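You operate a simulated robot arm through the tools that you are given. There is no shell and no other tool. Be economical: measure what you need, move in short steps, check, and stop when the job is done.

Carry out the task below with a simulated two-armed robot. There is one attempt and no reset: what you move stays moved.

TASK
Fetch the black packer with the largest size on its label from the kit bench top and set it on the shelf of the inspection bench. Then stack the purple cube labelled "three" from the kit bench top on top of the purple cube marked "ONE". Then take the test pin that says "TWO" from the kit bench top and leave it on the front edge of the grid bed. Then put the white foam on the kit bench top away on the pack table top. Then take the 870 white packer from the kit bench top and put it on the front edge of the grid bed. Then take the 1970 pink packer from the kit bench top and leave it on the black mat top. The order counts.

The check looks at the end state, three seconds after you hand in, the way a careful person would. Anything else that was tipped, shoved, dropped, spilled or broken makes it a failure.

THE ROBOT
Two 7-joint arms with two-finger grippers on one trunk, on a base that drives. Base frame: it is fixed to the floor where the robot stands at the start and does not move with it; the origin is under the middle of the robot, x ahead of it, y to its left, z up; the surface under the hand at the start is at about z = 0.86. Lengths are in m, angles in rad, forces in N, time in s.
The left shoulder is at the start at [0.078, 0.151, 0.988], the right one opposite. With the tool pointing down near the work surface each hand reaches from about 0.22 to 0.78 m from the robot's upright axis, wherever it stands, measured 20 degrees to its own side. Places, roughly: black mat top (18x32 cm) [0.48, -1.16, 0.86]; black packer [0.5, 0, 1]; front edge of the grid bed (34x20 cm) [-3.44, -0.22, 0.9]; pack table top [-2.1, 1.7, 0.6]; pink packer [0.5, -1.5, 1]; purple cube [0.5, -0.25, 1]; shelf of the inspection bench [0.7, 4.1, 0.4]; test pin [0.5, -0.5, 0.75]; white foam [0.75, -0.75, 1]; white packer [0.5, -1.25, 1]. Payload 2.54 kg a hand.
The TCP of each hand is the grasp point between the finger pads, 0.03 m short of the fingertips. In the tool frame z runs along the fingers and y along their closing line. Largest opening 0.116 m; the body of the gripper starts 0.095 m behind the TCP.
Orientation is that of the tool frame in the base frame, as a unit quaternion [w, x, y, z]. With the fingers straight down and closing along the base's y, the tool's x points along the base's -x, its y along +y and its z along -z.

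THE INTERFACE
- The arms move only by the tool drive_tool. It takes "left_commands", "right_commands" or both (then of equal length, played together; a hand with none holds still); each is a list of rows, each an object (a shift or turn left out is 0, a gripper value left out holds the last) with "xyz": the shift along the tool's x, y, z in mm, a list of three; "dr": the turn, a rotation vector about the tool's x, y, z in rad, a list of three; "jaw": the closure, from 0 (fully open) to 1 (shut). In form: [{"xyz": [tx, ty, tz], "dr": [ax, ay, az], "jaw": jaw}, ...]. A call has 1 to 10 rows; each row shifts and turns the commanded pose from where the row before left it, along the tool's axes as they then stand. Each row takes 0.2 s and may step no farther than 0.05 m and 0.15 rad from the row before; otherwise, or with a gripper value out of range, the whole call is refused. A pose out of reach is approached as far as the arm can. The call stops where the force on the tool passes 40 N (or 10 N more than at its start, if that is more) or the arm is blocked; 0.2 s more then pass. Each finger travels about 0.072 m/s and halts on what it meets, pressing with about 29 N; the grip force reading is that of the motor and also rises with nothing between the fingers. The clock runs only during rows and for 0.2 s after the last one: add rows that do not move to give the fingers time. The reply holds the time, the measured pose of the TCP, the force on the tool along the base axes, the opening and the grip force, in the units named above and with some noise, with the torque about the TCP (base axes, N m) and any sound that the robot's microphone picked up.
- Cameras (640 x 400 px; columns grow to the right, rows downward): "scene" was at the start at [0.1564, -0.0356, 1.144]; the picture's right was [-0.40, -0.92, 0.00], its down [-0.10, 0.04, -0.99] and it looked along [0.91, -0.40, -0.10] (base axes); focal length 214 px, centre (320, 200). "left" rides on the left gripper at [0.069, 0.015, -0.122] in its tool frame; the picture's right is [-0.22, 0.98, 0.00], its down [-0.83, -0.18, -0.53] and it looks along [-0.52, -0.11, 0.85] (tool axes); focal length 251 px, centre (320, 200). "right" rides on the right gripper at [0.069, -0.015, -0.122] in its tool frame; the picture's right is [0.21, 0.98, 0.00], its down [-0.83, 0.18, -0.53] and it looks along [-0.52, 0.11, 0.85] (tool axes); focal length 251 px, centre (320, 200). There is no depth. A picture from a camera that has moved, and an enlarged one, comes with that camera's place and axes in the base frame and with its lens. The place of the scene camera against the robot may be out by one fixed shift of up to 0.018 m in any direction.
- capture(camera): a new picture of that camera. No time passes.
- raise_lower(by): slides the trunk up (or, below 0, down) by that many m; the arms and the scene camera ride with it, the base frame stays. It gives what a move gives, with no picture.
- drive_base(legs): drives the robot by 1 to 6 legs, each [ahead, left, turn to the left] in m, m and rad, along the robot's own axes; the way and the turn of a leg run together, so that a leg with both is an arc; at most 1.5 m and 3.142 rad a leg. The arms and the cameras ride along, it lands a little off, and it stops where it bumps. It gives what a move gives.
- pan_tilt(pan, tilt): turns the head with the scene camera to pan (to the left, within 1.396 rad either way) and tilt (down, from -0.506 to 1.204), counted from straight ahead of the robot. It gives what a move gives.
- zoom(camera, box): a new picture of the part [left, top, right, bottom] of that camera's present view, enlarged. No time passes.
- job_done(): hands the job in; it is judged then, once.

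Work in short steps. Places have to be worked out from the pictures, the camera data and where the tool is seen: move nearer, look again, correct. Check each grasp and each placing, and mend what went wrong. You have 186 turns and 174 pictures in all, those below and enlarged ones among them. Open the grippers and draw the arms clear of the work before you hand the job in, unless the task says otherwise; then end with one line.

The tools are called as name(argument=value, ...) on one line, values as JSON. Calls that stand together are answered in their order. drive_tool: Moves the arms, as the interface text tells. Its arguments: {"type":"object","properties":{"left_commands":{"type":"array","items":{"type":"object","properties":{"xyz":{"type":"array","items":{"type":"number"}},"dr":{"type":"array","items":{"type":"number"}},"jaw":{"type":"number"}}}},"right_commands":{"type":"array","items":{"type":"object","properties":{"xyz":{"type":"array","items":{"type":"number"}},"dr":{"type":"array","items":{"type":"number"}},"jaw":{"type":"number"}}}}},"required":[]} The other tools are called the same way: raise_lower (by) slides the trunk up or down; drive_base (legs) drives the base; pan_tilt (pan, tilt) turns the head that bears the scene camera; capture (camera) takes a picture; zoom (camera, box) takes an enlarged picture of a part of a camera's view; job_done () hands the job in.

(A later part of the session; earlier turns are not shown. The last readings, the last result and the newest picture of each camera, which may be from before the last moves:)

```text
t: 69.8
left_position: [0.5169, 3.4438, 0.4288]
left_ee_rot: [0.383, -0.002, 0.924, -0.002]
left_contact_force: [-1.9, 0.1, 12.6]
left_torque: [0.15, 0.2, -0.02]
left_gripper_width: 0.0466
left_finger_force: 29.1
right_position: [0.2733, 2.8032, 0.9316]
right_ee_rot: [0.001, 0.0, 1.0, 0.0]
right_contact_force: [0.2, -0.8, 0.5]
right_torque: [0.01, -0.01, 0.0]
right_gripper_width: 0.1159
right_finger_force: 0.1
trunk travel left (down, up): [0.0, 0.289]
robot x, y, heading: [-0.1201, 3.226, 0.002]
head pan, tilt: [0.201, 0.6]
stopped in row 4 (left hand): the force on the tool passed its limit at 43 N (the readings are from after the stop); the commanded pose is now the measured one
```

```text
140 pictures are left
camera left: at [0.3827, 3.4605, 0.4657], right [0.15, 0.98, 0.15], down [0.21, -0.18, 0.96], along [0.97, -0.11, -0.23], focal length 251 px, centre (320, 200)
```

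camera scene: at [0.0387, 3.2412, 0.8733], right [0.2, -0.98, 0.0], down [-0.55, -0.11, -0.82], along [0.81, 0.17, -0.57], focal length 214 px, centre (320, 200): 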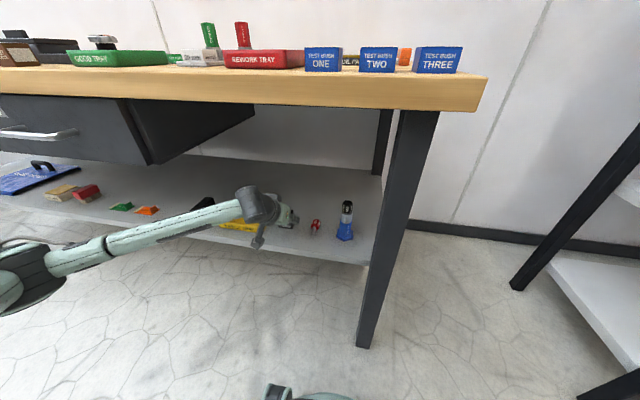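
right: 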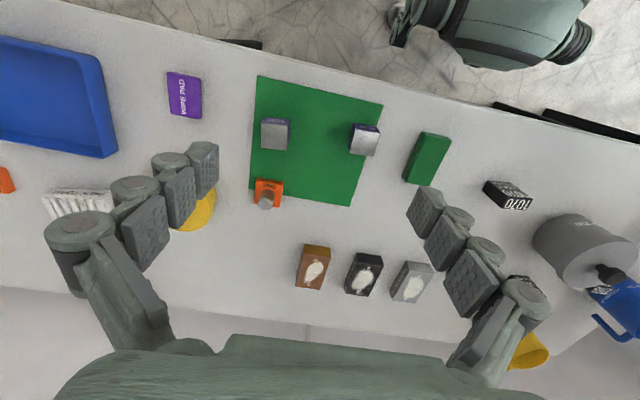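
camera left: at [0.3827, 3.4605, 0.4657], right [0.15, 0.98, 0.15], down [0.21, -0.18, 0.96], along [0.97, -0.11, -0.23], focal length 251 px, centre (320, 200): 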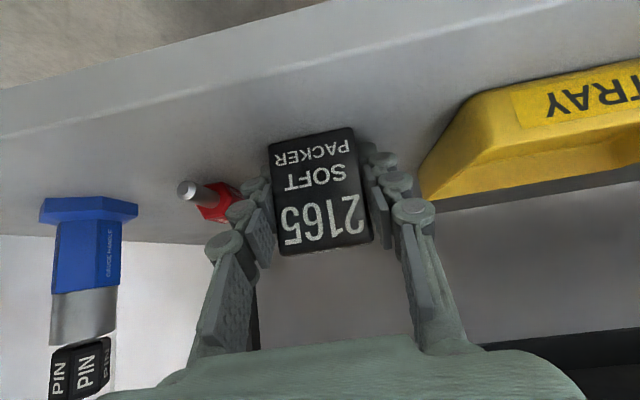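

Packer is in contact with the shelf. Open moderately and withdraw along the tool axis.

drive_tool(left_commands=[{"jaw": 0.42}, {"jaw": 0.42}, {"jaw": 0.42}, {"xyz": [0, 0, -30]}, {"xyz": [0, 0, -40]}, {"xyz": [15, 0, -40]}, {"xyz": [30, 0, -30]}])

capture(camera="left")

```text
t: 71.4
left_position: [0.3834, 3.4437, 0.4954]
left_ee_rot: [0.378, -0.002, 0.926, -0.001]
left_contact_force: [1.0, 0.0, -0.2]
left_torque: [0.01, -0.03, -0.01]
left_gripper_width: 0.0674
left_finger_force: 0.2
right_position: [0.2728, 2.8047, 0.9326]
right_ee_rot: [0.0, -0.001, 1.0, 0.0]
right_contact_force: [-0.3, -0.6, -0.2]
right_torque: [0.01, 0.02, 0.02]
right_gripper_width: 0.1163
right_finger_force: 0.0
trunk travel left (down, up): [0.0, 0.289]
robot x, y, heading: [-0.1229, 3.2219, 0.006]
head pan, tilt: [0.201, 0.6]
```

```text
139 pictures are left
camera left: at [0.2492, 3.4604, 0.5329], right [0.15, 0.98, 0.15], down [0.21, -0.18, 0.96], along [0.97, -0.11, -0.24], focal length 251 px, centre (320, 200)
```

left: 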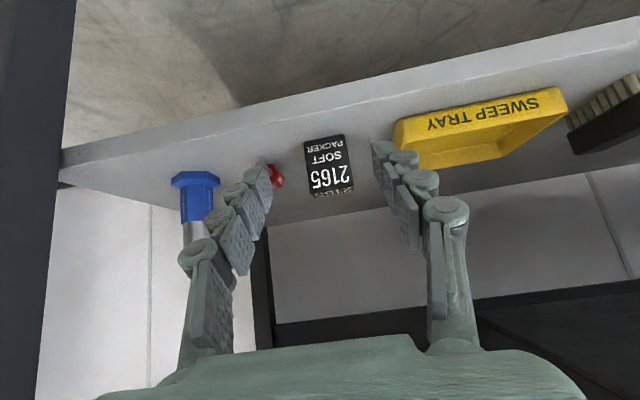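

Packer 2165 stands on the shelf. Withdraw, raise and straighten the hand, then drive back to the kit bench.

drive_base(legs=[[-0.32, 0, 0]])

raise_lower(by=0.225)

drive_tool(left_commands=[{"xyz": [-33, 0, -33], "dr": [0, 0.15, 0], "jaw": 0}, {"xyz": [-30, 0, -36], "dr": [0, 0.15, 0]}, {"xyz": [-25, 0, -40], "dr": [0, 0.15, 0]}, {"xyz": [-18, 0, -44], "dr": [0, 0.15, 0]}, {"xyz": [-11, 0, -46], "dr": [0, 0.15, 0]}, {"xyz": [0, 0, -48], "dr": [0, 0.022, 0]}, {"xyz": [0, 0, -48]}, {"xyz": [0, 0, -48]}, {"xyz": [0, 0, -48]}])

drive_base(legs=[[0, -1.5, -0.005], [0, -1.4, 0]])

pan_tilt(pan=-0.5, tilt=0.4)

capture(camera="scene")

```text
t: 73.5
left_position: [0.072, 3.4447, 0.4942]
left_ee_rot: [0.379, -0.003, 0.925, -0.001]
left_contact_force: [0.6, 0.1, 0.7]
left_torque: [-0.01, 0.02, 0.01]
left_gripper_width: 0.0672
left_finger_force: 0.0
right_position: [-0.0375, 2.805, 0.9325]
right_ee_rot: [0.0, -0.002, 1.0, -0.001]
right_contact_force: [0.1, 0.0, 0.9]
right_torque: [-0.01, 0.01, 0.0]
right_gripper_width: 0.116
right_finger_force: 0.1
trunk travel left (down, up): [0.0, 0.289]
robot x, y, heading: [-0.4323, 3.2205, 0.005]
head pan, tilt: [0.201, 0.6]
```

```text
t: 75.9
left_position: [0.0727, 3.4438, 0.72]
left_ee_rot: [0.379, -0.003, 0.926, -0.001]
left_contact_force: [-0.2, -0.5, 0.3]
left_torque: [-0.01, -0.01, 0.04]
left_gripper_width: 0.0674
left_finger_force: 0.0
right_position: [-0.0378, 2.8043, 1.1583]
right_ee_rot: [0.001, -0.001, 1.0, 0.001]
right_contact_force: [-0.2, 0.6, 0.4]
right_torque: [-0.01, 0.02, -0.04]
right_gripper_width: 0.116
right_finger_force: 0.0
trunk travel left (down, up): [-0.225, 0.064]
robot x, y, heading: [-0.4327, 3.2235, 0.004]
head pan, tilt: [0.201, 0.6]
```

```text
t: 77.9
left_position: [0.0813, 3.4468, 1.1479]
left_ee_rot: [0.004, -0.002, 1.0, -0.002]
left_contact_force: [0.0, -0.5, 0.2]
left_torque: [0.04, -0.01, 0.03]
left_gripper_width: 0.116
left_finger_force: 0.1
right_position: [-0.0395, 2.8032, 1.1561]
right_ee_rot: [0.001, -0.002, 1.0, 0.001]
right_contact_force: [0.3, -1.0, -0.1]
right_torque: [-0.02, 0.0, 0.01]
right_gripper_width: 0.1162
right_finger_force: 0.1
trunk travel left (down, up): [-0.225, 0.064]
robot x, y, heading: [-0.431, 3.22, 0.004]
head pan, tilt: [0.201, 0.6]
```

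```text
t: 105.5
left_position: [0.1041, 0.5699, 1.1492]
left_ee_rot: [0.004, -0.006, 1.0, -0.002]
left_contact_force: [1.2, 0.2, 0.4]
left_torque: [-0.01, -0.02, -0.01]
left_gripper_width: 0.1159
left_finger_force: 0.1
right_position: [-0.0121, -0.0761, 1.1568]
right_ee_rot: [0.001, -0.005, 1.0, 0.0]
right_contact_force: [0.6, 0.0, 0.7]
right_torque: [-0.01, 0.0, -0.02]
right_gripper_width: 0.1163
right_finger_force: 0.0
trunk travel left (down, up): [-0.225, 0.064]
robot x, y, heading: [-0.4064, 0.3376, 0.008]
head pan, tilt: [0.201, 0.6]
```

```text
t: 106.5
left_position: [0.1043, 0.568, 1.1471]
left_ee_rot: [0.003, -0.005, 1.0, -0.003]
left_contact_force: [-0.6, -0.5, -0.6]
left_torque: [-0.01, -0.02, -0.02]
left_gripper_width: 0.116
left_finger_force: 0.2
right_position: [-0.0124, -0.0754, 1.1571]
right_ee_rot: [0.0, -0.004, 1.0, 0.001]
right_contact_force: [-0.6, 0.1, -0.4]
right_torque: [0.0, -0.02, 0.02]
right_gripper_width: 0.1158
right_finger_force: 0.1
trunk travel left (down, up): [-0.225, 0.064]
robot x, y, heading: [-0.4081, 0.3429, 0.009]
head pan, tilt: [-0.499, 0.4]
```

```text
138 pictures are left
camera scene: at [-0.2547, 0.2982, 1.1165], right [-0.47, -0.88, 0.0], down [-0.34, 0.18, -0.92], along [0.81, -0.43, -0.39], focal length 214 px, centre (320, 200)
```

scene: 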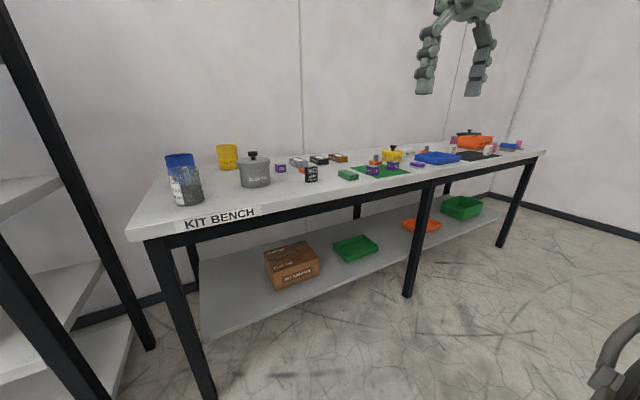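

Back near the kit bench. Drive to about (0.0, −0.3) so the left hand covers both cube THREE and cube ONE.

drive_base(legs=[[0, -0.64, -0.009], [0.41, 0, 0]])

drive_tool(left_commands=[{"xyz": [0, 20, 0]}, {}])

capture(camera="left")

```text
t: 115.4
left_position: [0.5195, -0.0943, 1.1479]
left_ee_rot: [0.004, 0.003, 1.0, -0.001]
left_contact_force: [-0.4, -0.6, 0.1]
left_torque: [0.02, -0.01, -0.02]
left_gripper_width: 0.1159
left_finger_force: 0.0
right_position: [0.3927, -0.7376, 1.157]
right_ee_rot: [0.0, 0.003, 1.0, 0.0]
right_contact_force: [-0.5, -0.4, 0.2]
right_torque: [0.02, 0.0, 0.03]
right_gripper_width: 0.1157
right_finger_force: 0.1
trunk travel left (down, up): [-0.225, 0.064]
robot x, y, heading: [0.003, -0.3119, -0.003]
head pan, tilt: [-0.499, 0.4]
```

```text
t: 116.0
left_position: [0.5184, -0.0755, 1.1483]
left_ee_rot: [0.004, 0.002, 1.0, -0.002]
left_contact_force: [-0.3, -1.2, 0.8]
left_torque: [0.0, 0.0, 0.01]
left_gripper_width: 0.1157
left_finger_force: 0.1
right_position: [0.3921, -0.7371, 1.1558]
right_ee_rot: [0.0, 0.003, 1.0, 0.001]
right_contact_force: [-0.5, -0.2, 0.3]
right_torque: [-0.03, 0.01, 0.01]
right_gripper_width: 0.116
right_finger_force: 0.0
trunk travel left (down, up): [-0.225, 0.064]
robot x, y, heading: [-0.0039, -0.3193, -0.007]
head pan, tilt: [-0.499, 0.4]
```

```text
137 pictures are left
camera left: at [0.45, -0.0578, 1.2693], right [0.22, 0.98, 0.0], down [0.82, -0.18, 0.54], along [0.53, -0.12, -0.84], focal length 251 px, centre (320, 200)
```

left: 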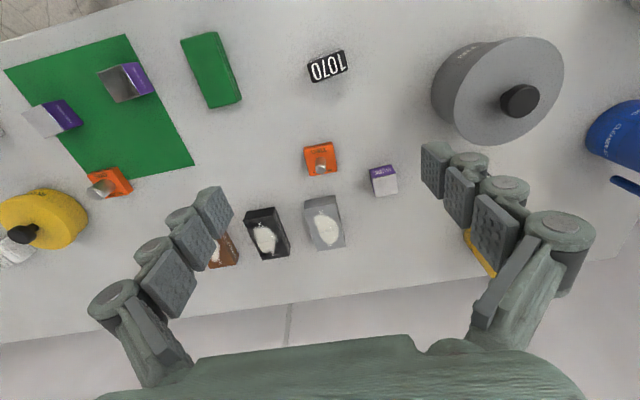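

zoom(camera="left", box=[280, 120, 440, 220])

zoom(camera="left", box=[20, 30, 180, 130])

```text
4.00 times, centred on (360, 170) of left
camera zoom: at [0.45, -0.0578, 1.2693], right [0.22, 0.98, 0.0], down [0.82, -0.18, 0.54], along [0.53, -0.12, -0.84], focal length 1006 px, centre (160, 320)
```

zoom: 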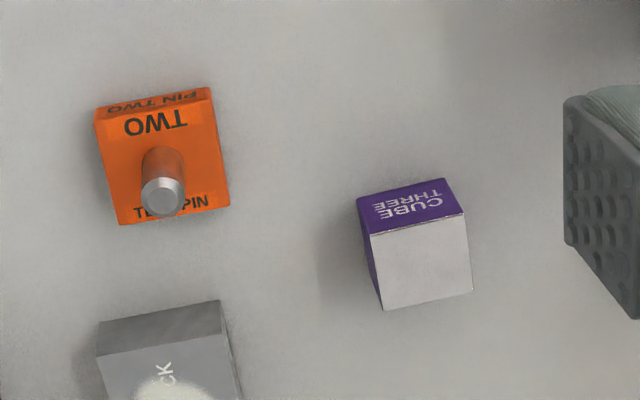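

```text
4.00 times, centred on (100, 80) of left
camera zoom: at [0.45, -0.0578, 1.2693], right [0.22, 0.98, 0.0], down [0.82, -0.18, 0.54], along [0.53, -0.12, -0.84], focal length 1006 px, centre (1200, 680)
```

zoom: 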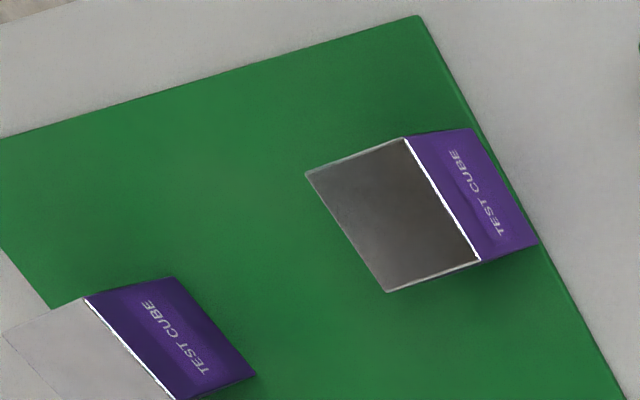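

THREE centre ≈ (0.682, 0.004), ONE centre ≈ (0.441, −0.34), both ~40 mm and axis-aligned. Move above THREE at z≈1.0.

drive_tool(left_commands=[{"xyz": [0, 0, 50], "jaw": 0.3}, {"xyz": [0, 0, 50]}, {"xyz": [0, 0, 40]}, {"xyz": [-41, 20, 0]}, {"xyz": [-41, 20, 0]}, {"xyz": [-41, 20, 0]}, {"xyz": [-41, 20, 0]}, {}])

capture(camera="left")

```text
t: 117.8
left_position: [0.6861, 0.0044, 1.0064]
left_ee_rot: [0.003, 0.004, 1.0, -0.002]
left_contact_force: [-0.9, 0.9, -0.2]
left_torque: [-0.02, 0.03, -0.05]
left_gripper_width: 0.0812
left_finger_force: 0.1
right_position: [0.3929, -0.7367, 1.1577]
right_ee_rot: [0.0, 0.003, 1.0, 0.0]
right_contact_force: [-0.2, 0.8, -0.2]
right_torque: [-0.04, 0.01, 0.01]
right_gripper_width: 0.1158
right_finger_force: 0.1
trunk travel left (down, up): [-0.225, 0.064]
robot x, y, heading: [0.0056, -0.3146, -0.004]
head pan, tilt: [-0.499, 0.4]
```

```text
134 pictures are left
camera left: at [0.6172, 0.0218, 1.1274], right [0.22, 0.98, 0.0], down [0.82, -0.18, 0.54], along [0.53, -0.12, -0.84], focal length 251 px, centre (320, 200)
```

left: 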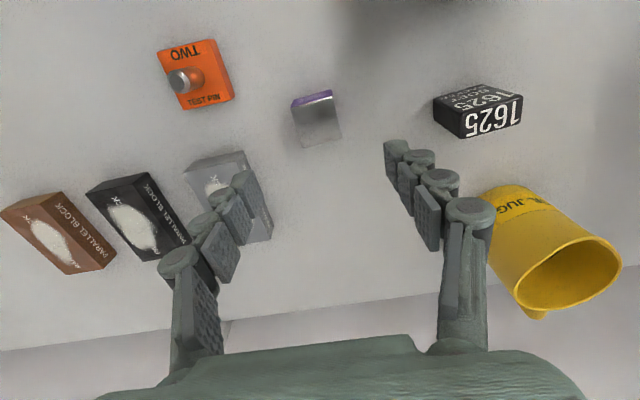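

Cube seen at (0.679, 0.005). Shift −6 mm x, descend to 0.893 and grip.

drive_tool(left_commands=[{"xyz": [6, 0, 40]}, {"xyz": [0, 0, 40]}, {"xyz": [0, 0, 32]}, {}, {"jaw": 1}, {"jaw": 1}, {"jaw": 1}, {"jaw": 1}])

capture(camera="left")

```text
t: 119.6
left_position: [0.6805, 0.0038, 0.8959]
left_ee_rot: [0.004, 0.003, 1.0, -0.003]
left_contact_force: [0.3, -0.4, 0.1]
left_torque: [-0.01, -0.07, 0.0]
left_gripper_width: 0.0396
left_finger_force: 29.0
right_position: [0.3924, -0.7364, 1.1567]
right_ee_rot: [0.0, 0.003, 1.0, 0.001]
right_contact_force: [-0.8, 0.0, -0.6]
right_torque: [0.0, 0.0, -0.01]
right_gripper_width: 0.116
right_finger_force: 0.3
trunk travel left (down, up): [-0.225, 0.064]
robot x, y, heading: [0.0029, -0.3159, -0.006]
head pan, tilt: [-0.499, 0.4]
```

```text
133 pictures are left
camera left: at [0.6105, 0.0215, 1.0166], right [0.22, 0.98, 0.0], down [0.82, -0.18, 0.54], along [0.53, -0.12, -0.84], focal length 251 px, centre (320, 200)
```

left: 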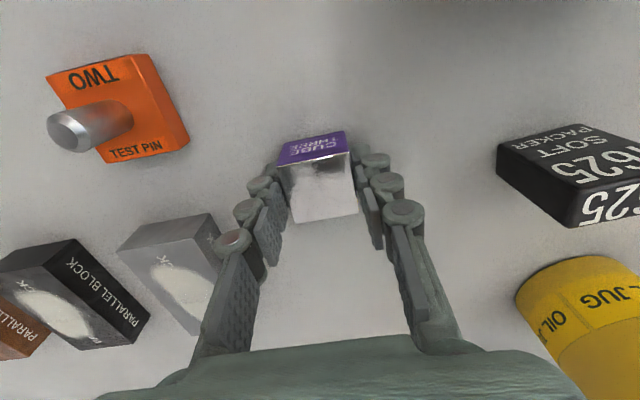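

Gripped at 39.6 mm. Lift and carry toward above ONE.

drive_tool(left_commands=[{"xyz": [0, 0, -50]}, {"xyz": [0, 0, -50]}, {"xyz": [0, 0, -50]}, {"xyz": [27, -38, 0]}, {"xyz": [27, -38, 0]}, {"xyz": [27, -38, 0]}, {"xyz": [27, -38, 0]}, {"xyz": [27, -38, 0]}, {"xyz": [27, -38, 0]}, {"xyz": [27, -38, 0]}])

drive_tool(left_commands=[{"xyz": [27, -38, 0]}, {"xyz": [23, -40, 0]}, {}])

capture(camera="left")

pan_tilt(pan=0.0, tilt=0.5)

capture(camera="scene")

```text
t: 121.8
left_position: [0.4892, -0.2634, 1.0465]
left_ee_rot: [0.003, 0.003, 1.0, -0.003]
left_contact_force: [0.0, -0.7, -4.3]
left_torque: [0.02, 0.0, 0.02]
left_gripper_width: 0.0394
left_finger_force: 28.9
right_position: [0.3915, -0.7379, 1.156]
right_ee_rot: [0.0, 0.004, 1.0, 0.0]
right_contact_force: [-0.8, -0.2, 0.2]
right_torque: [0.0, 0.01, -0.03]
right_gripper_width: 0.116
right_finger_force: 0.1
trunk travel left (down, up): [-0.225, 0.064]
robot x, y, heading: [0.0027, -0.3149, -0.007]
head pan, tilt: [-0.499, 0.4]
```

```text
t: 122.6
left_position: [0.4353, -0.34, 1.0463]
left_ee_rot: [0.003, 0.003, 1.0, -0.002]
left_contact_force: [-0.5, 0.2, -4.6]
left_torque: [-0.01, -0.01, -0.02]
left_gripper_width: 0.0393
left_finger_force: 29.2
right_position: [0.3912, -0.7367, 1.1568]
right_ee_rot: [0.0, 0.003, 1.0, 0.0]
right_contact_force: [-0.4, 1.1, -1.0]
right_torque: [0.0, 0.02, -0.02]
right_gripper_width: 0.1161
right_finger_force: 0.1
trunk travel left (down, up): [-0.225, 0.064]
robot x, y, heading: [0.0029, -0.3121, -0.005]
head pan, tilt: [-0.499, 0.4]
```

```text
132 pictures are left
camera left: at [0.366, -0.3233, 1.168], right [0.22, 0.98, 0.0], down [0.82, -0.18, 0.54], along [0.53, -0.12, -0.84], focal length 251 px, centre (320, 200)
```

left: 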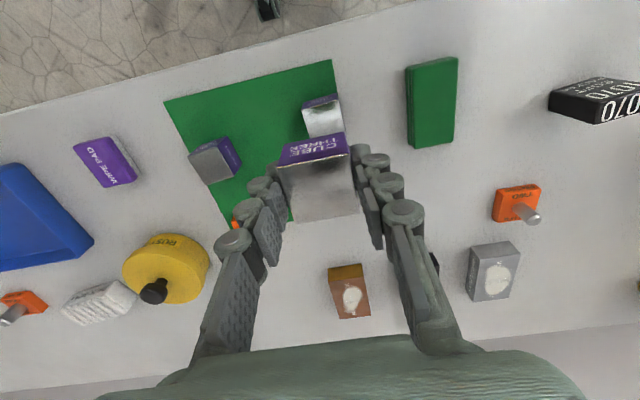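

```text
t: 123.5
left_position: [0.4362, -0.3397, 1.0472]
left_ee_rot: [0.003, 0.003, 1.0, -0.002]
left_contact_force: [-0.1, 0.4, -4.5]
left_torque: [0.02, 0.02, 0.01]
left_gripper_width: 0.0395
left_finger_force: 28.7
right_position: [0.3913, -0.7381, 1.1566]
right_ee_rot: [0.0, 0.004, 1.0, 0.0]
right_contact_force: [-0.1, -0.4, 0.3]
right_torque: [0.0, 0.03, 0.0]
right_gripper_width: 0.1161
right_finger_force: 0.0
trunk travel left (down, up): [-0.225, 0.064]
robot x, y, heading: [0.0006, -0.3183, -0.007]
head pan, tilt: [0.0, 0.499]
```

```text
131 pictures are left
camera scene: at [0.1653, -0.3155, 1.1073], right [-0.01, -1.0, 0.0], down [-0.48, 0.0, -0.88], along [0.88, -0.01, -0.48], focal length 214 px, centre (320, 200)
```

scene: 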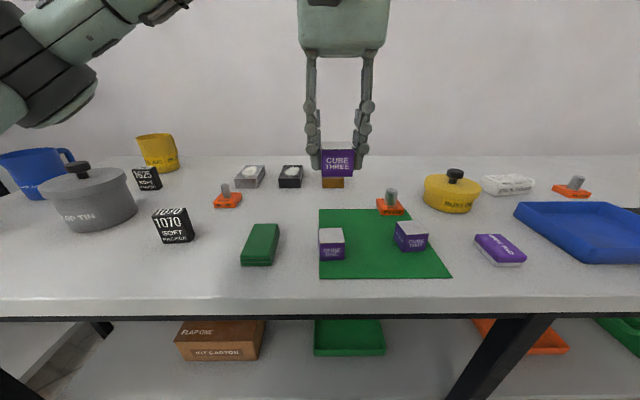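

zoom(camera="scene", box=[280, 140, 440, 280])

zoom(camera="left", box=[260, 80, 380, 230])

```text
2.86 times, centred on (360, 210) of scene
camera zoom: at [0.1653, -0.3155, 1.1073], right [-0.01, -1.0, 0.0], down [-0.48, 0.0, -0.88], along [0.88, -0.01, -0.48], focal length 613 px, centre (206, 171)
```

zoom: 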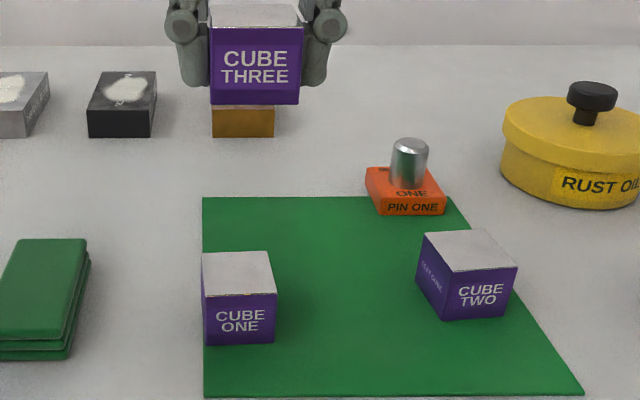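

```text
2.67 times, centred on (320, 155) of left
camera zoom: at [0.3662, -0.3233, 1.1681], right [0.22, 0.98, 0.0], down [0.82, -0.18, 0.54], along [0.53, -0.12, -0.84], focal length 670 px, centre (320, 320)
```

zoom: 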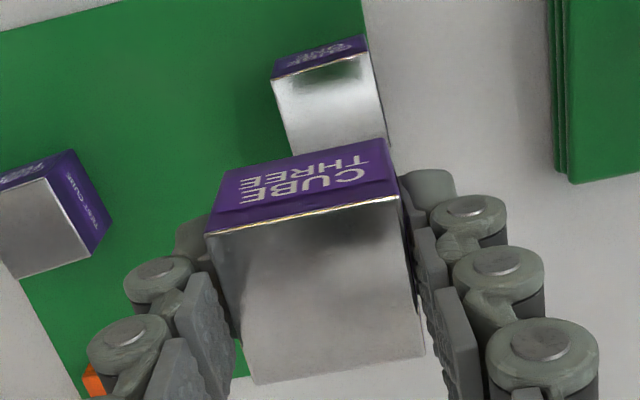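

ONE centre ≈ (0.441, −0.337); held THREE centre ≈ (0.4365, −0.3385). Shift +5 mm x, +2 mm y and lower, finishing with small steps.

drive_tool(left_commands=[{"xyz": [-5, 2, 40]}, {"xyz": [0, 0, 40]}, {"xyz": [0, 0, 18]}, {}, {}])

zoom(camera="scene", box=[280, 180, 400, 280])

zoom(camera="left", box=[260, 80, 380, 230])

```text
t: 124.7
left_position: [0.4433, -0.3389, 0.949]
left_ee_rot: [0.003, 0.003, 1.0, -0.002]
left_contact_force: [0.4, -0.4, -4.9]
left_torque: [0.02, 0.03, 0.01]
left_gripper_width: 0.0397
left_finger_force: 28.7
right_position: [0.3911, -0.7373, 1.1569]
right_ee_rot: [0.0, 0.003, 1.0, 0.0]
right_contact_force: [1.0, 0.7, -0.5]
right_torque: [-0.01, -0.02, 0.04]
right_gripper_width: 0.1158
right_finger_force: 0.0
trunk travel left (down, up): [-0.225, 0.064]
robot x, y, heading: [0.0043, -0.3144, -0.006]
head pan, tilt: [0.0, 0.499]
```

```text
4.00 times, centred on (340, 230) of scene
camera zoom: at [0.1653, -0.3154, 1.1073], right [-0.01, -1.0, 0.0], down [-0.48, 0.0, -0.88], along [0.88, -0.01, -0.48], focal length 858 px, centre (240, 80)
```

zoom: 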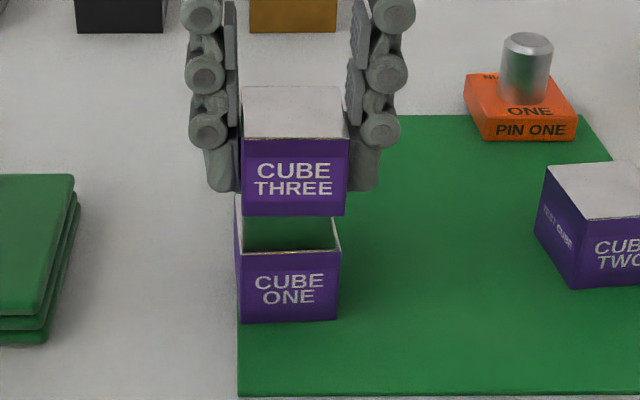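

```text
2.67 times, centred on (320, 155) of left
camera zoom: at [0.3744, -0.3216, 1.0699], right [0.22, 0.98, 0.0], down [0.82, -0.18, 0.54], along [0.53, -0.12, -0.84], focal length 670 px, centre (320, 320)
```

zoom: 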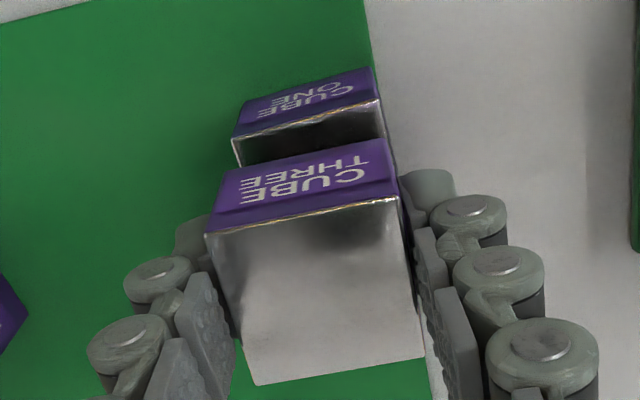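

Heights and fronts compare: THREE about 3 mm too far forward. Correct −3 mm x, +1 mm y and lower to contact.

drive_tool(left_commands=[{"xyz": [3, 1, 0]}, {"xyz": [0, 0, 6]}, {"xyz": [0, 0, 2]}, {"xyz": [0, 0, 2]}, {"xyz": [0, 0, 2]}, {"xyz": [0, 0, 2]}, {}])

zoom(camera="scene", box=[280, 180, 400, 280])

```text
t: 126.3
left_position: [0.4402, -0.3361, 0.9367]
left_ee_rot: [0.003, 0.003, 1.0, -0.004]
left_contact_force: [5.0, -0.1, 13.3]
left_torque: [0.1, -0.04, -0.02]
left_gripper_width: 0.0393
left_finger_force: 28.9
right_position: [0.3909, -0.7367, 1.1578]
right_ee_rot: [0.001, 0.003, 1.0, 0.0]
right_contact_force: [0.1, 0.9, 0.2]
right_torque: [0.01, -0.04, 0.01]
right_gripper_width: 0.116
right_finger_force: 0.1
trunk travel left (down, up): [-0.225, 0.064]
robot x, y, heading: [0.0023, -0.3154, -0.007]
head pan, tilt: [0.0, 0.499]
```

```text
4.00 times, centred on (340, 230) of scene
camera zoom: at [0.1648, -0.3153, 1.1077], right [-0.01, -1.0, 0.0], down [-0.48, 0.0, -0.88], along [0.88, -0.01, -0.48], focal length 858 px, centre (240, 80)
```

zoom: 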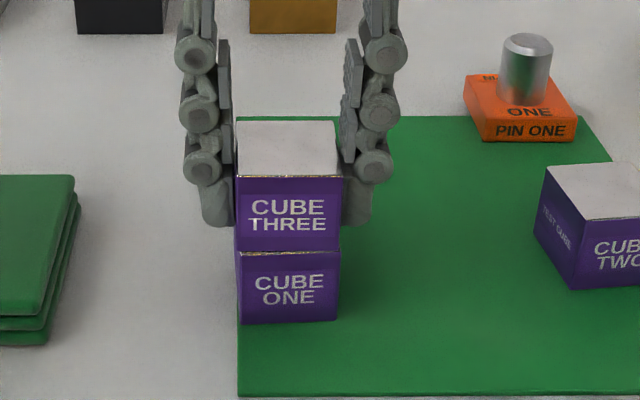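

Stacked nicely in contact. Release and rise.

drive_tool(left_commands=[{"jaw": 0.3}, {"jaw": 0.3}, {"jaw": 0.3}, {"xyz": [0, 0, -30]}, {"xyz": [0, 0, -50]}, {"xyz": [0, 0, -50]}, {"xyz": [0, 0, -50]}])

capture(camera="scene")

capture(camera="left")

```text
t: 127.9
left_position: [0.4392, -0.3357, 1.1135]
left_ee_rot: [0.003, 0.004, 1.0, -0.002]
left_contact_force: [0.6, 0.3, 0.2]
left_torque: [-0.01, 0.02, 0.02]
left_gripper_width: 0.0811
left_finger_force: 0.2
right_position: [0.3909, -0.7366, 1.1584]
right_ee_rot: [0.001, 0.003, 1.0, 0.0]
right_contact_force: [-0.6, 0.2, -0.3]
right_torque: [0.04, -0.03, -0.02]
right_gripper_width: 0.1161
right_finger_force: 0.0
trunk travel left (down, up): [-0.225, 0.064]
robot x, y, heading: [0.0013, -0.3153, -0.003]
head pan, tilt: [0.0, 0.499]
```

```text
125 pictures are left
camera scene: at [0.1643, -0.3155, 1.1074], right [-0.01, -1.0, 0.0], down [-0.48, 0.0, -0.88], along [0.88, -0.01, -0.48], focal length 214 px, centre (320, 200)
```

scene: 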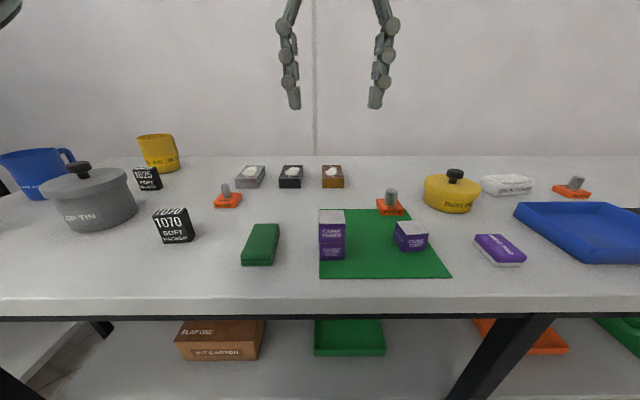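

```text
124 pictures are left
camera left: at [0.3694, -0.3192, 1.2354], right [0.22, 0.98, 0.0], down [0.82, -0.18, 0.54], along [0.53, -0.12, -0.84], focal length 251 px, centre (320, 200)
```

left: 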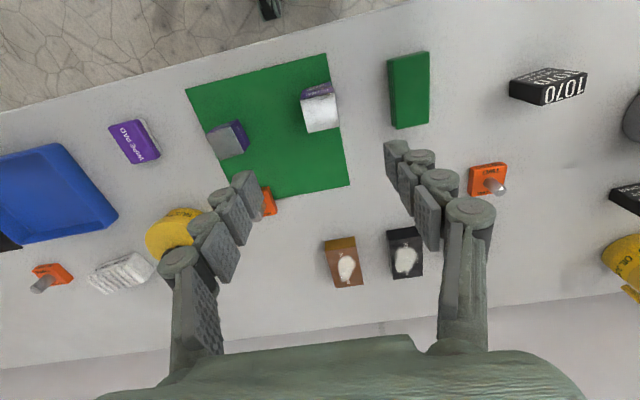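

Stack done. Pin TWO's base is ~48 mm square centred ≈ (0.620, −0.095). Move the left hand above it.

drive_tool(left_commands=[{"xyz": [-26, 34, 13]}, {"xyz": [-26, 34, 13]}, {"xyz": [-26, 34, 13]}, {"xyz": [-26, 34, 13]}, {"xyz": [-26, 34, 13]}, {"xyz": [-26, 34, 13]}, {"xyz": [-25, 36, 13]}, {}])

capture(camera="left")

```text
t: 129.7
left_position: [0.6209, -0.0977, 1.0256]
left_ee_rot: [0.004, 0.002, 1.0, -0.002]
left_contact_force: [-0.1, -0.1, -0.8]
left_torque: [0.01, 0.0, -0.02]
left_gripper_width: 0.081
left_finger_force: 0.1
right_position: [0.3923, -0.7378, 1.1565]
right_ee_rot: [0.0, 0.003, 1.0, -0.001]
right_contact_force: [0.5, 0.6, 0.4]
right_torque: [-0.02, 0.01, 0.01]
right_gripper_width: 0.116
right_finger_force: 0.0
trunk travel left (down, up): [-0.225, 0.064]
robot x, y, heading: [-0.0005, -0.3105, -0.008]
head pan, tilt: [0.0, 0.499]
```

```text
123 pictures are left
camera left: at [0.5518, -0.0799, 1.1464], right [0.22, 0.98, 0.0], down [0.82, -0.18, 0.54], along [0.53, -0.12, -0.84], focal length 251 px, centre (320, 200)
```

left: 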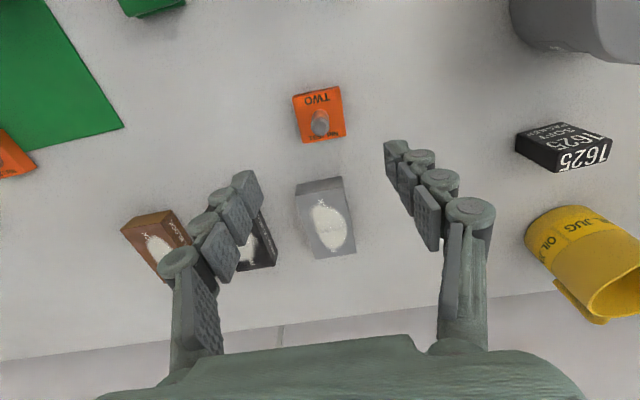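

Base at (0.618, −0.0965). Shift −3 mm x and descend; grip the base sides.

drive_tool(left_commands=[{"xyz": [2, 1, 45]}, {"xyz": [1, 0, 45]}, {"xyz": [0, 0, 30]}, {}])

capture(camera="left")

```text
t: 130.7
left_position: [0.6175, -0.0962, 0.9046]
left_ee_rot: [0.004, 0.002, 1.0, -0.003]
left_contact_force: [-0.1, 0.7, 0.5]
left_torque: [-0.01, -0.01, 0.0]
left_gripper_width: 0.0813
left_finger_force: 0.1
right_position: [0.3914, -0.7373, 1.1576]
right_ee_rot: [-0.001, 0.004, 1.0, 0.0]
right_contact_force: [-0.4, 0.4, -0.8]
right_torque: [-0.01, -0.02, -0.04]
right_gripper_width: 0.1161
right_finger_force: 0.1
trunk travel left (down, up): [-0.225, 0.064]
robot x, y, heading: [0.0039, -0.3134, -0.006]
head pan, tilt: [0.0, 0.499]
```

```text
122 pictures are left
camera left: at [0.5484, -0.0798, 1.0254], right [0.22, 0.98, 0.0], down [0.82, -0.18, 0.54], along [0.53, -0.12, -0.84], focal length 251 px, centre (320, 200)
```

left: 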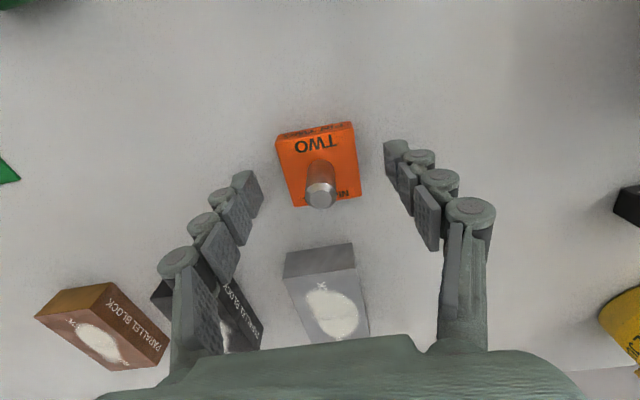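

drive_tool(left_commands=[{"xyz": [0, 1, 11]}, {}, {"jaw": 1}, {"jaw": 1}, {"jaw": 1}, {"jaw": 1}])

drive_tool(left_commands=[{"xyz": [0, 0, -30]}, {"xyz": [0, 0, -50]}, {"xyz": [0, 0, -50]}, {"xyz": [0, 0, -50]}, {"xyz": [45, 0, 0]}, {"xyz": [45, 0, 0]}, {"xyz": [45, 0, 0]}, {"xyz": [45, 0, 0]}])

capture(camera="left")

```text
t: 132.1
left_position: [0.6171, -0.0962, 0.8947]
left_ee_rot: [0.004, 0.002, 1.0, -0.002]
left_contact_force: [0.2, -1.4, 1.2]
left_torque: [-0.07, -0.11, -0.06]
left_gripper_width: 0.0495
left_finger_force: 29.1
right_position: [0.3911, -0.7371, 1.1569]
right_ee_rot: [-0.001, 0.003, 1.0, 0.0]
right_contact_force: [0.8, 0.3, 0.3]
right_torque: [0.01, 0.0, 0.0]
right_gripper_width: 0.1162
right_finger_force: 0.0
trunk travel left (down, up): [-0.225, 0.064]
robot x, y, heading: [-0.001, -0.3129, -0.003]
head pan, tilt: [0.0, 0.499]
```

```text
t: 133.9
left_position: [0.4335, -0.093, 1.072]
left_ee_rot: [0.004, 0.003, 1.0, -0.003]
left_contact_force: [0.3, 0.8, -3.2]
left_torque: [0.0, 0.02, 0.0]
left_gripper_width: 0.0492
left_finger_force: 28.5
right_position: [0.3904, -0.7366, 1.1565]
right_ee_rot: [0.001, 0.003, 1.0, 0.0]
right_contact_force: [-0.3, 0.2, -0.1]
right_torque: [0.02, 0.0, 0.03]
right_gripper_width: 0.1158
right_finger_force: 0.1
trunk travel left (down, up): [-0.225, 0.064]
robot x, y, heading: [0.0038, -0.3144, -0.003]
head pan, tilt: [0.0, 0.499]
```

```text
121 pictures are left
camera left: at [0.3648, -0.0755, 1.1932], right [0.22, 0.98, 0.0], down [0.82, -0.18, 0.54], along [0.53, -0.12, -0.84], focal length 251 px, centre (320, 200)
```

left: 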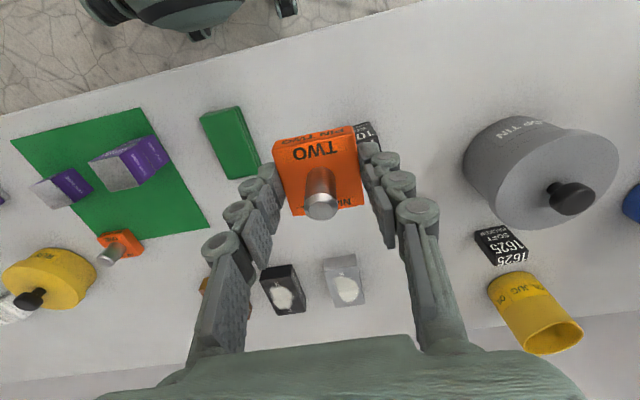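

Pin TWO held. Back off and turn around to see the grid bed.

drive_base(legs=[[-0.55, 0, 0], [0, 0, 3.14]])

pan_tilt(pan=0.0, tilt=0.15)

capture(camera="scene")

```text
t: 144.8
left_position: [-0.9483, -0.5775, 1.0723]
left_ee_rot: [-0.003, 0.999, 0.047, -0.003]
left_contact_force: [0.1, -0.3, -4.2]
left_torque: [-0.02, -0.05, 0.01]
left_gripper_width: 0.0491
left_finger_force: 29.0
right_position: [-0.9697, 0.0688, 1.157]
right_ee_rot: [-0.001, 0.999, 0.046, 0.0]
right_contact_force: [-0.7, -0.8, -0.4]
right_torque: [0.04, 0.0, 0.01]
right_gripper_width: 0.1159
right_finger_force: 0.0
trunk travel left (down, up): [-0.225, 0.064]
robot x, y, heading: [-0.5415, -0.3125, -3.048]
head pan, tilt: [0.0, 0.499]
```

```text
t: 145.7
left_position: [-0.9482, -0.5773, 1.0719]
left_ee_rot: [-0.002, 0.999, 0.047, -0.003]
left_contact_force: [-0.6, -0.1, -4.0]
left_torque: [0.03, 0.01, 0.01]
left_gripper_width: 0.0492
left_finger_force: 28.8
right_position: [-0.9697, 0.0686, 1.1567]
right_ee_rot: [0.0, 0.999, 0.046, 0.0]
right_contact_force: [-0.6, 1.3, 0.4]
right_torque: [0.01, 0.0, 0.0]
right_gripper_width: 0.1159
right_finger_force: 0.0
trunk travel left (down, up): [-0.225, 0.064]
robot x, y, heading: [-0.5354, -0.3143, -3.051]
head pan, tilt: [0.0, 0.15]
```

```text
120 pictures are left
camera scene: at [-0.696, -0.3274, 1.1396], right [-0.09, 1.0, 0.0], down [0.15, 0.01, -0.99], along [-0.98, -0.09, -0.15], focal length 214 px, centre (320, 200)
```

scene: 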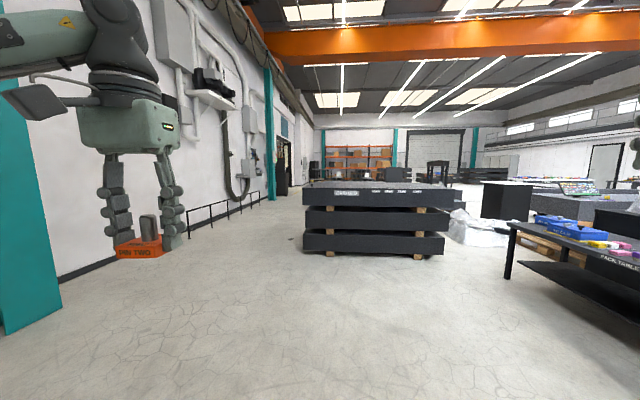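

The grid bed appears to be the black slab stack ahead with its near edge around x≈−3.4. Drive toward it and stop short to look.

drive_base(legs=[[0, 0, -0.09], [1.3, -0.3, 0], [0.5, 0, 0]])

pan_tilt(pan=0.0, tilt=0.35)

capture(camera="scene")

```text
t: 155.4
left_position: [-2.7847, -0.2216, 1.0723]
left_ee_rot: [-0.002, 1.0, -0.009, -0.004]
left_contact_force: [-0.8, 0.0, -3.9]
left_torque: [0.01, -0.03, -0.01]
left_gripper_width: 0.0493
left_finger_force: 28.8
right_position: [-2.7336, 0.4221, 1.1579]
right_ee_rot: [0.001, 1.0, -0.01, 0.0]
right_contact_force: [0.2, -1.1, 0.4]
right_torque: [0.02, -0.01, -0.01]
right_gripper_width: 0.1161
right_finger_force: 0.1
trunk travel left (down, up): [-0.225, 0.064]
robot x, y, heading: [-2.3504, -0.0034, 3.131]
head pan, tilt: [0.0, 0.15]
```

```text
t: 156.2
left_position: [-2.7852, -0.222, 1.0715]
left_ee_rot: [-0.003, 1.0, -0.009, -0.003]
left_contact_force: [0.2, 0.4, -4.2]
left_torque: [0.0, 0.0, -0.01]
left_gripper_width: 0.0492
left_finger_force: 28.8
right_position: [-2.7324, 0.4221, 1.157]
right_ee_rot: [0.0, 1.0, -0.009, 0.0]
right_contact_force: [0.2, -0.2, 0.0]
right_torque: [0.0, -0.01, 0.0]
right_gripper_width: 0.1159
right_finger_force: 0.0
trunk travel left (down, up): [-0.225, 0.064]
robot x, y, heading: [-2.3473, -0.0053, 3.121]
head pan, tilt: [0.0, 0.351]
```

```text
119 pictures are left
camera scene: at [-2.506, -0.0014, 1.1211], right [0.02, 1.0, 0.0], down [0.34, -0.01, -0.94], along [-0.94, 0.02, -0.34], focal length 214 px, centre (320, 200)
```

scene: 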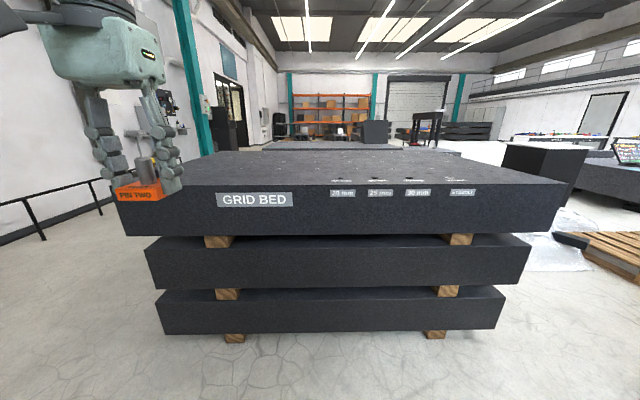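

zoom(camera="scene", box=[160, 130, 500, 240])

```text
1.88 times, centred on (330, 185) of scene
camera zoom: at [-2.506, -0.0014, 1.1211], right [0.02, 1.0, 0.0], down [0.34, -0.01, -0.94], along [-0.94, 0.02, -0.34], focal length 404 px, centre (301, 228)
```

zoom: 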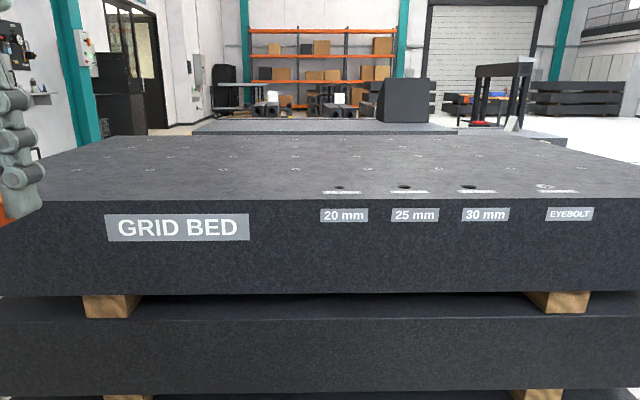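

Grid bed's left part is empty; target ≈ (−3.42, −0.28) for the pin. Drive 0.5 m closer.

drive_base(legs=[[0.5, 0.04, 0.02]])

drive_tool(left_commands=[{"xyz": [-45, 0, 0]}, {"xyz": [-45, 0, 0]}, {"xyz": [-45, 0, 0]}, {"xyz": [0, 0, 45]}, {"xyz": [0, 0, 45]}, {}])

capture(camera="scene")

capture(camera="left")

```text
t: 159.1
left_position: [-3.278, -0.2616, 1.0718]
left_ee_rot: [-0.002, 1.0, -0.003, -0.002]
left_contact_force: [0.3, 0.1, -3.2]
left_torque: [0.0, 0.0, -0.02]
left_gripper_width: 0.0494
left_finger_force: 29.5
right_position: [-3.2341, 0.3825, 1.1571]
right_ee_rot: [0.0, 1.0, -0.004, 0.0]
right_contact_force: [-0.1, -0.7, 0.2]
right_torque: [-0.01, -0.05, -0.01]
right_gripper_width: 0.1159
right_finger_force: 0.1
trunk travel left (down, up): [-0.225, 0.064]
robot x, y, heading: [-2.8437, -0.035, 3.134]
head pan, tilt: [0.0, 0.351]
```

```text
t: 160.5
left_position: [-3.4128, -0.2632, 0.9838]
left_ee_rot: [-0.001, 1.0, -0.003, -0.004]
left_contact_force: [-0.9, -0.4, -3.4]
left_torque: [0.03, -0.01, -0.03]
left_gripper_width: 0.0493
left_finger_force: 29.0
right_position: [-3.2343, 0.3833, 1.1567]
right_ee_rot: [0.0, 1.0, -0.003, -0.001]
right_contact_force: [0.1, 0.3, 0.3]
right_torque: [-0.01, 0.02, 0.0]
right_gripper_width: 0.1161
right_finger_force: 0.1
trunk travel left (down, up): [-0.225, 0.064]
robot x, y, heading: [-2.8416, -0.036, 3.137]
head pan, tilt: [0.0, 0.351]
```

```text
117 pictures are left
camera scene: at [-3.001, -0.0365, 1.121], right [0.01, 1.0, 0.0], down [0.34, 0.0, -0.94], along [-0.94, 0.01, -0.34], focal length 214 px, centre (320, 200)
```

scene: 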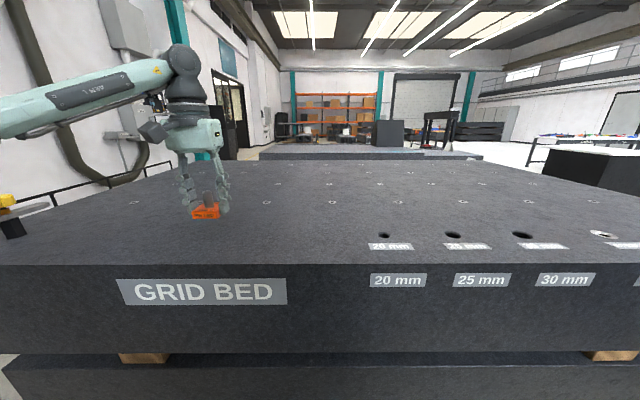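

```text
116 pictures are left
camera left: at [-3.3431, -0.2779, 1.1041], right [-0.22, -0.98, 0.0], down [-0.82, 0.18, 0.54], along [-0.53, 0.12, -0.84], focal length 251 px, centre (320, 200)
```

left: 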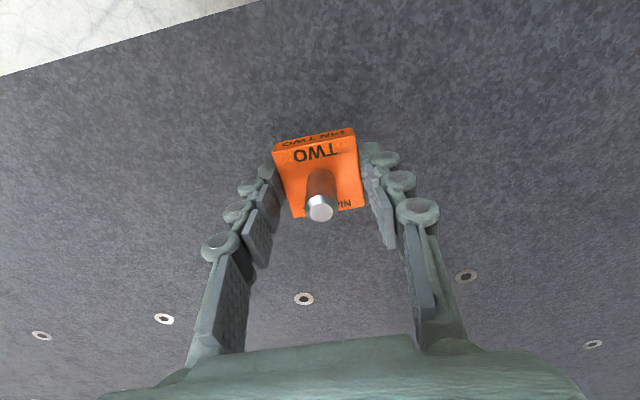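

Good place. Lower to contact with fine last steps.

drive_tool(left_commands=[{"xyz": [0, 0, 35]}, {"xyz": [0, 0, 5]}, {"xyz": [0, 0, 3]}, {"xyz": [0, 0, 3]}, {"xyz": [0, 0, 3]}, {"xyz": [0, 0, 3]}, {"xyz": [0, 0, 3]}, {}])

zoom(camera="scene", box=[150, 150, 270, 250])

```text
t: 162.3
left_position: [-3.4113, -0.2607, 0.9306]
left_ee_rot: [-0.001, 1.0, -0.002, -0.005]
left_contact_force: [-3.6, -2.9, 18.9]
left_torque: [-0.07, 0.19, 0.04]
left_gripper_width: 0.0497
left_finger_force: 28.5
right_position: [-3.2318, 0.3828, 1.158]
right_ee_rot: [-0.001, 1.0, -0.003, -0.001]
right_contact_force: [-0.3, 0.4, 0.1]
right_torque: [0.02, 0.01, -0.03]
right_gripper_width: 0.1159
right_finger_force: 0.1
trunk travel left (down, up): [-0.225, 0.064]
robot x, y, heading: [-2.8428, -0.0394, 3.136]
head pan, tilt: [0.0, 0.351]
```

```text
4.00 times, centred on (210, 200) of scene
camera zoom: at [-2.9997, -0.0361, 1.1214], right [0.01, 1.0, 0.0], down [0.34, 0.0, -0.94], along [-0.94, 0.01, -0.34], focal length 858 px, centre (760, 200)
```

zoom: 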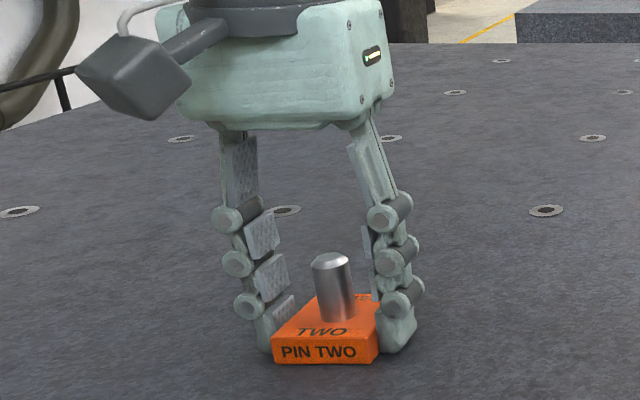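

Contact at z≈0.896. Release, rise and retract.

drive_tool(left_commands=[{"jaw": 0.3}, {"jaw": 0.3}, {"jaw": 0.3}, {"xyz": [0, 0, -40]}, {"xyz": [0, 0, -50]}, {"xyz": [0, 0, -50]}, {"xyz": [0, 0, -50]}, {"xyz": [45, 0, 0]}, {"xyz": [45, 0, 0]}])

capture(camera="scene")

```text
t: 164.3
left_position: [-3.318, -0.2602, 1.1177]
left_ee_rot: [-0.002, 1.0, -0.002, -0.004]
left_contact_force: [-0.4, 0.1, -1.2]
left_torque: [-0.01, 0.01, 0.0]
left_gripper_width: 0.0812
left_finger_force: 0.1
right_position: [-3.2327, 0.3834, 1.1582]
right_ee_rot: [-0.001, 1.0, -0.005, 0.0]
right_contact_force: [0.2, -0.8, 0.2]
right_torque: [0.02, 0.05, 0.0]
right_gripper_width: 0.1156
right_finger_force: 0.1
trunk travel left (down, up): [-0.225, 0.064]
robot x, y, heading: [-2.8426, -0.039, 3.137]
head pan, tilt: [0.0, 0.351]
```

```text
114 pictures are left
camera scene: at [-3.0003, -0.0365, 1.1212], right [0.01, 1.0, 0.0], down [0.34, 0.0, -0.94], along [-0.94, 0.01, -0.34], focal length 214 px, centre (320, 200)
```

scene: 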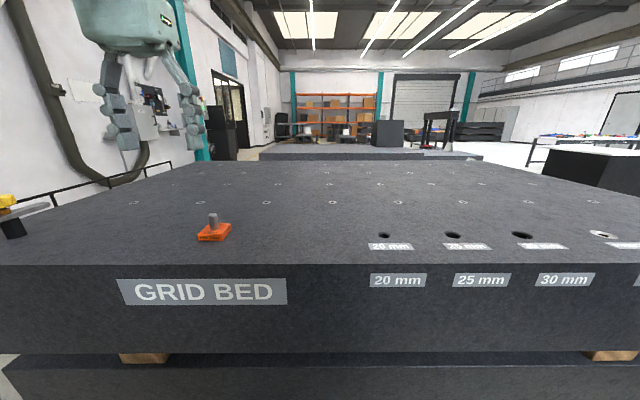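

Pin placed. While here, look right towards the pack table.

pan_tilt(pan=-1.39, tilt=0.35)

capture(camera="scene")

```text
t: 165.8
left_position: [-3.3201, -0.2608, 1.117]
left_ee_rot: [-0.002, 1.0, -0.003, -0.004]
left_contact_force: [-0.7, 0.0, 0.8]
left_torque: [0.03, 0.0, 0.01]
left_gripper_width: 0.0809
left_finger_force: 0.1
right_position: [-3.2338, 0.3834, 1.1569]
right_ee_rot: [0.0, 1.0, -0.004, 0.0]
right_contact_force: [-1.2, -0.6, -0.4]
right_torque: [0.02, 0.02, -0.02]
right_gripper_width: 0.116
right_finger_force: 0.0
trunk travel left (down, up): [-0.225, 0.064]
robot x, y, heading: [-2.8423, -0.0395, 3.134]
head pan, tilt: [-1.389, 0.351]
```

```text
113 pictures are left
camera scene: at [-2.9241, 0.0547, 1.121], right [0.98, 0.18, 0.0], down [0.06, -0.34, -0.94], along [-0.16, 0.92, -0.34], focal length 214 px, centre (320, 200)
```

scene: 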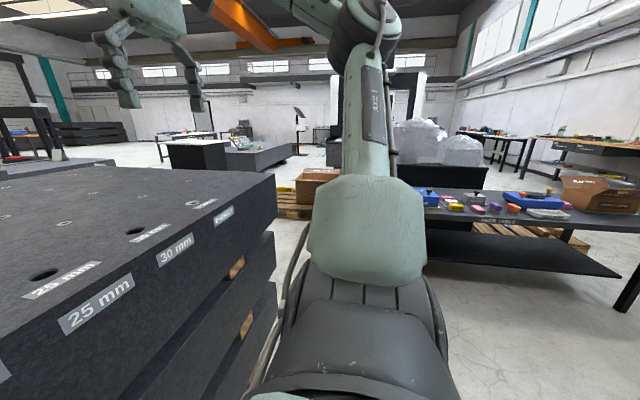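

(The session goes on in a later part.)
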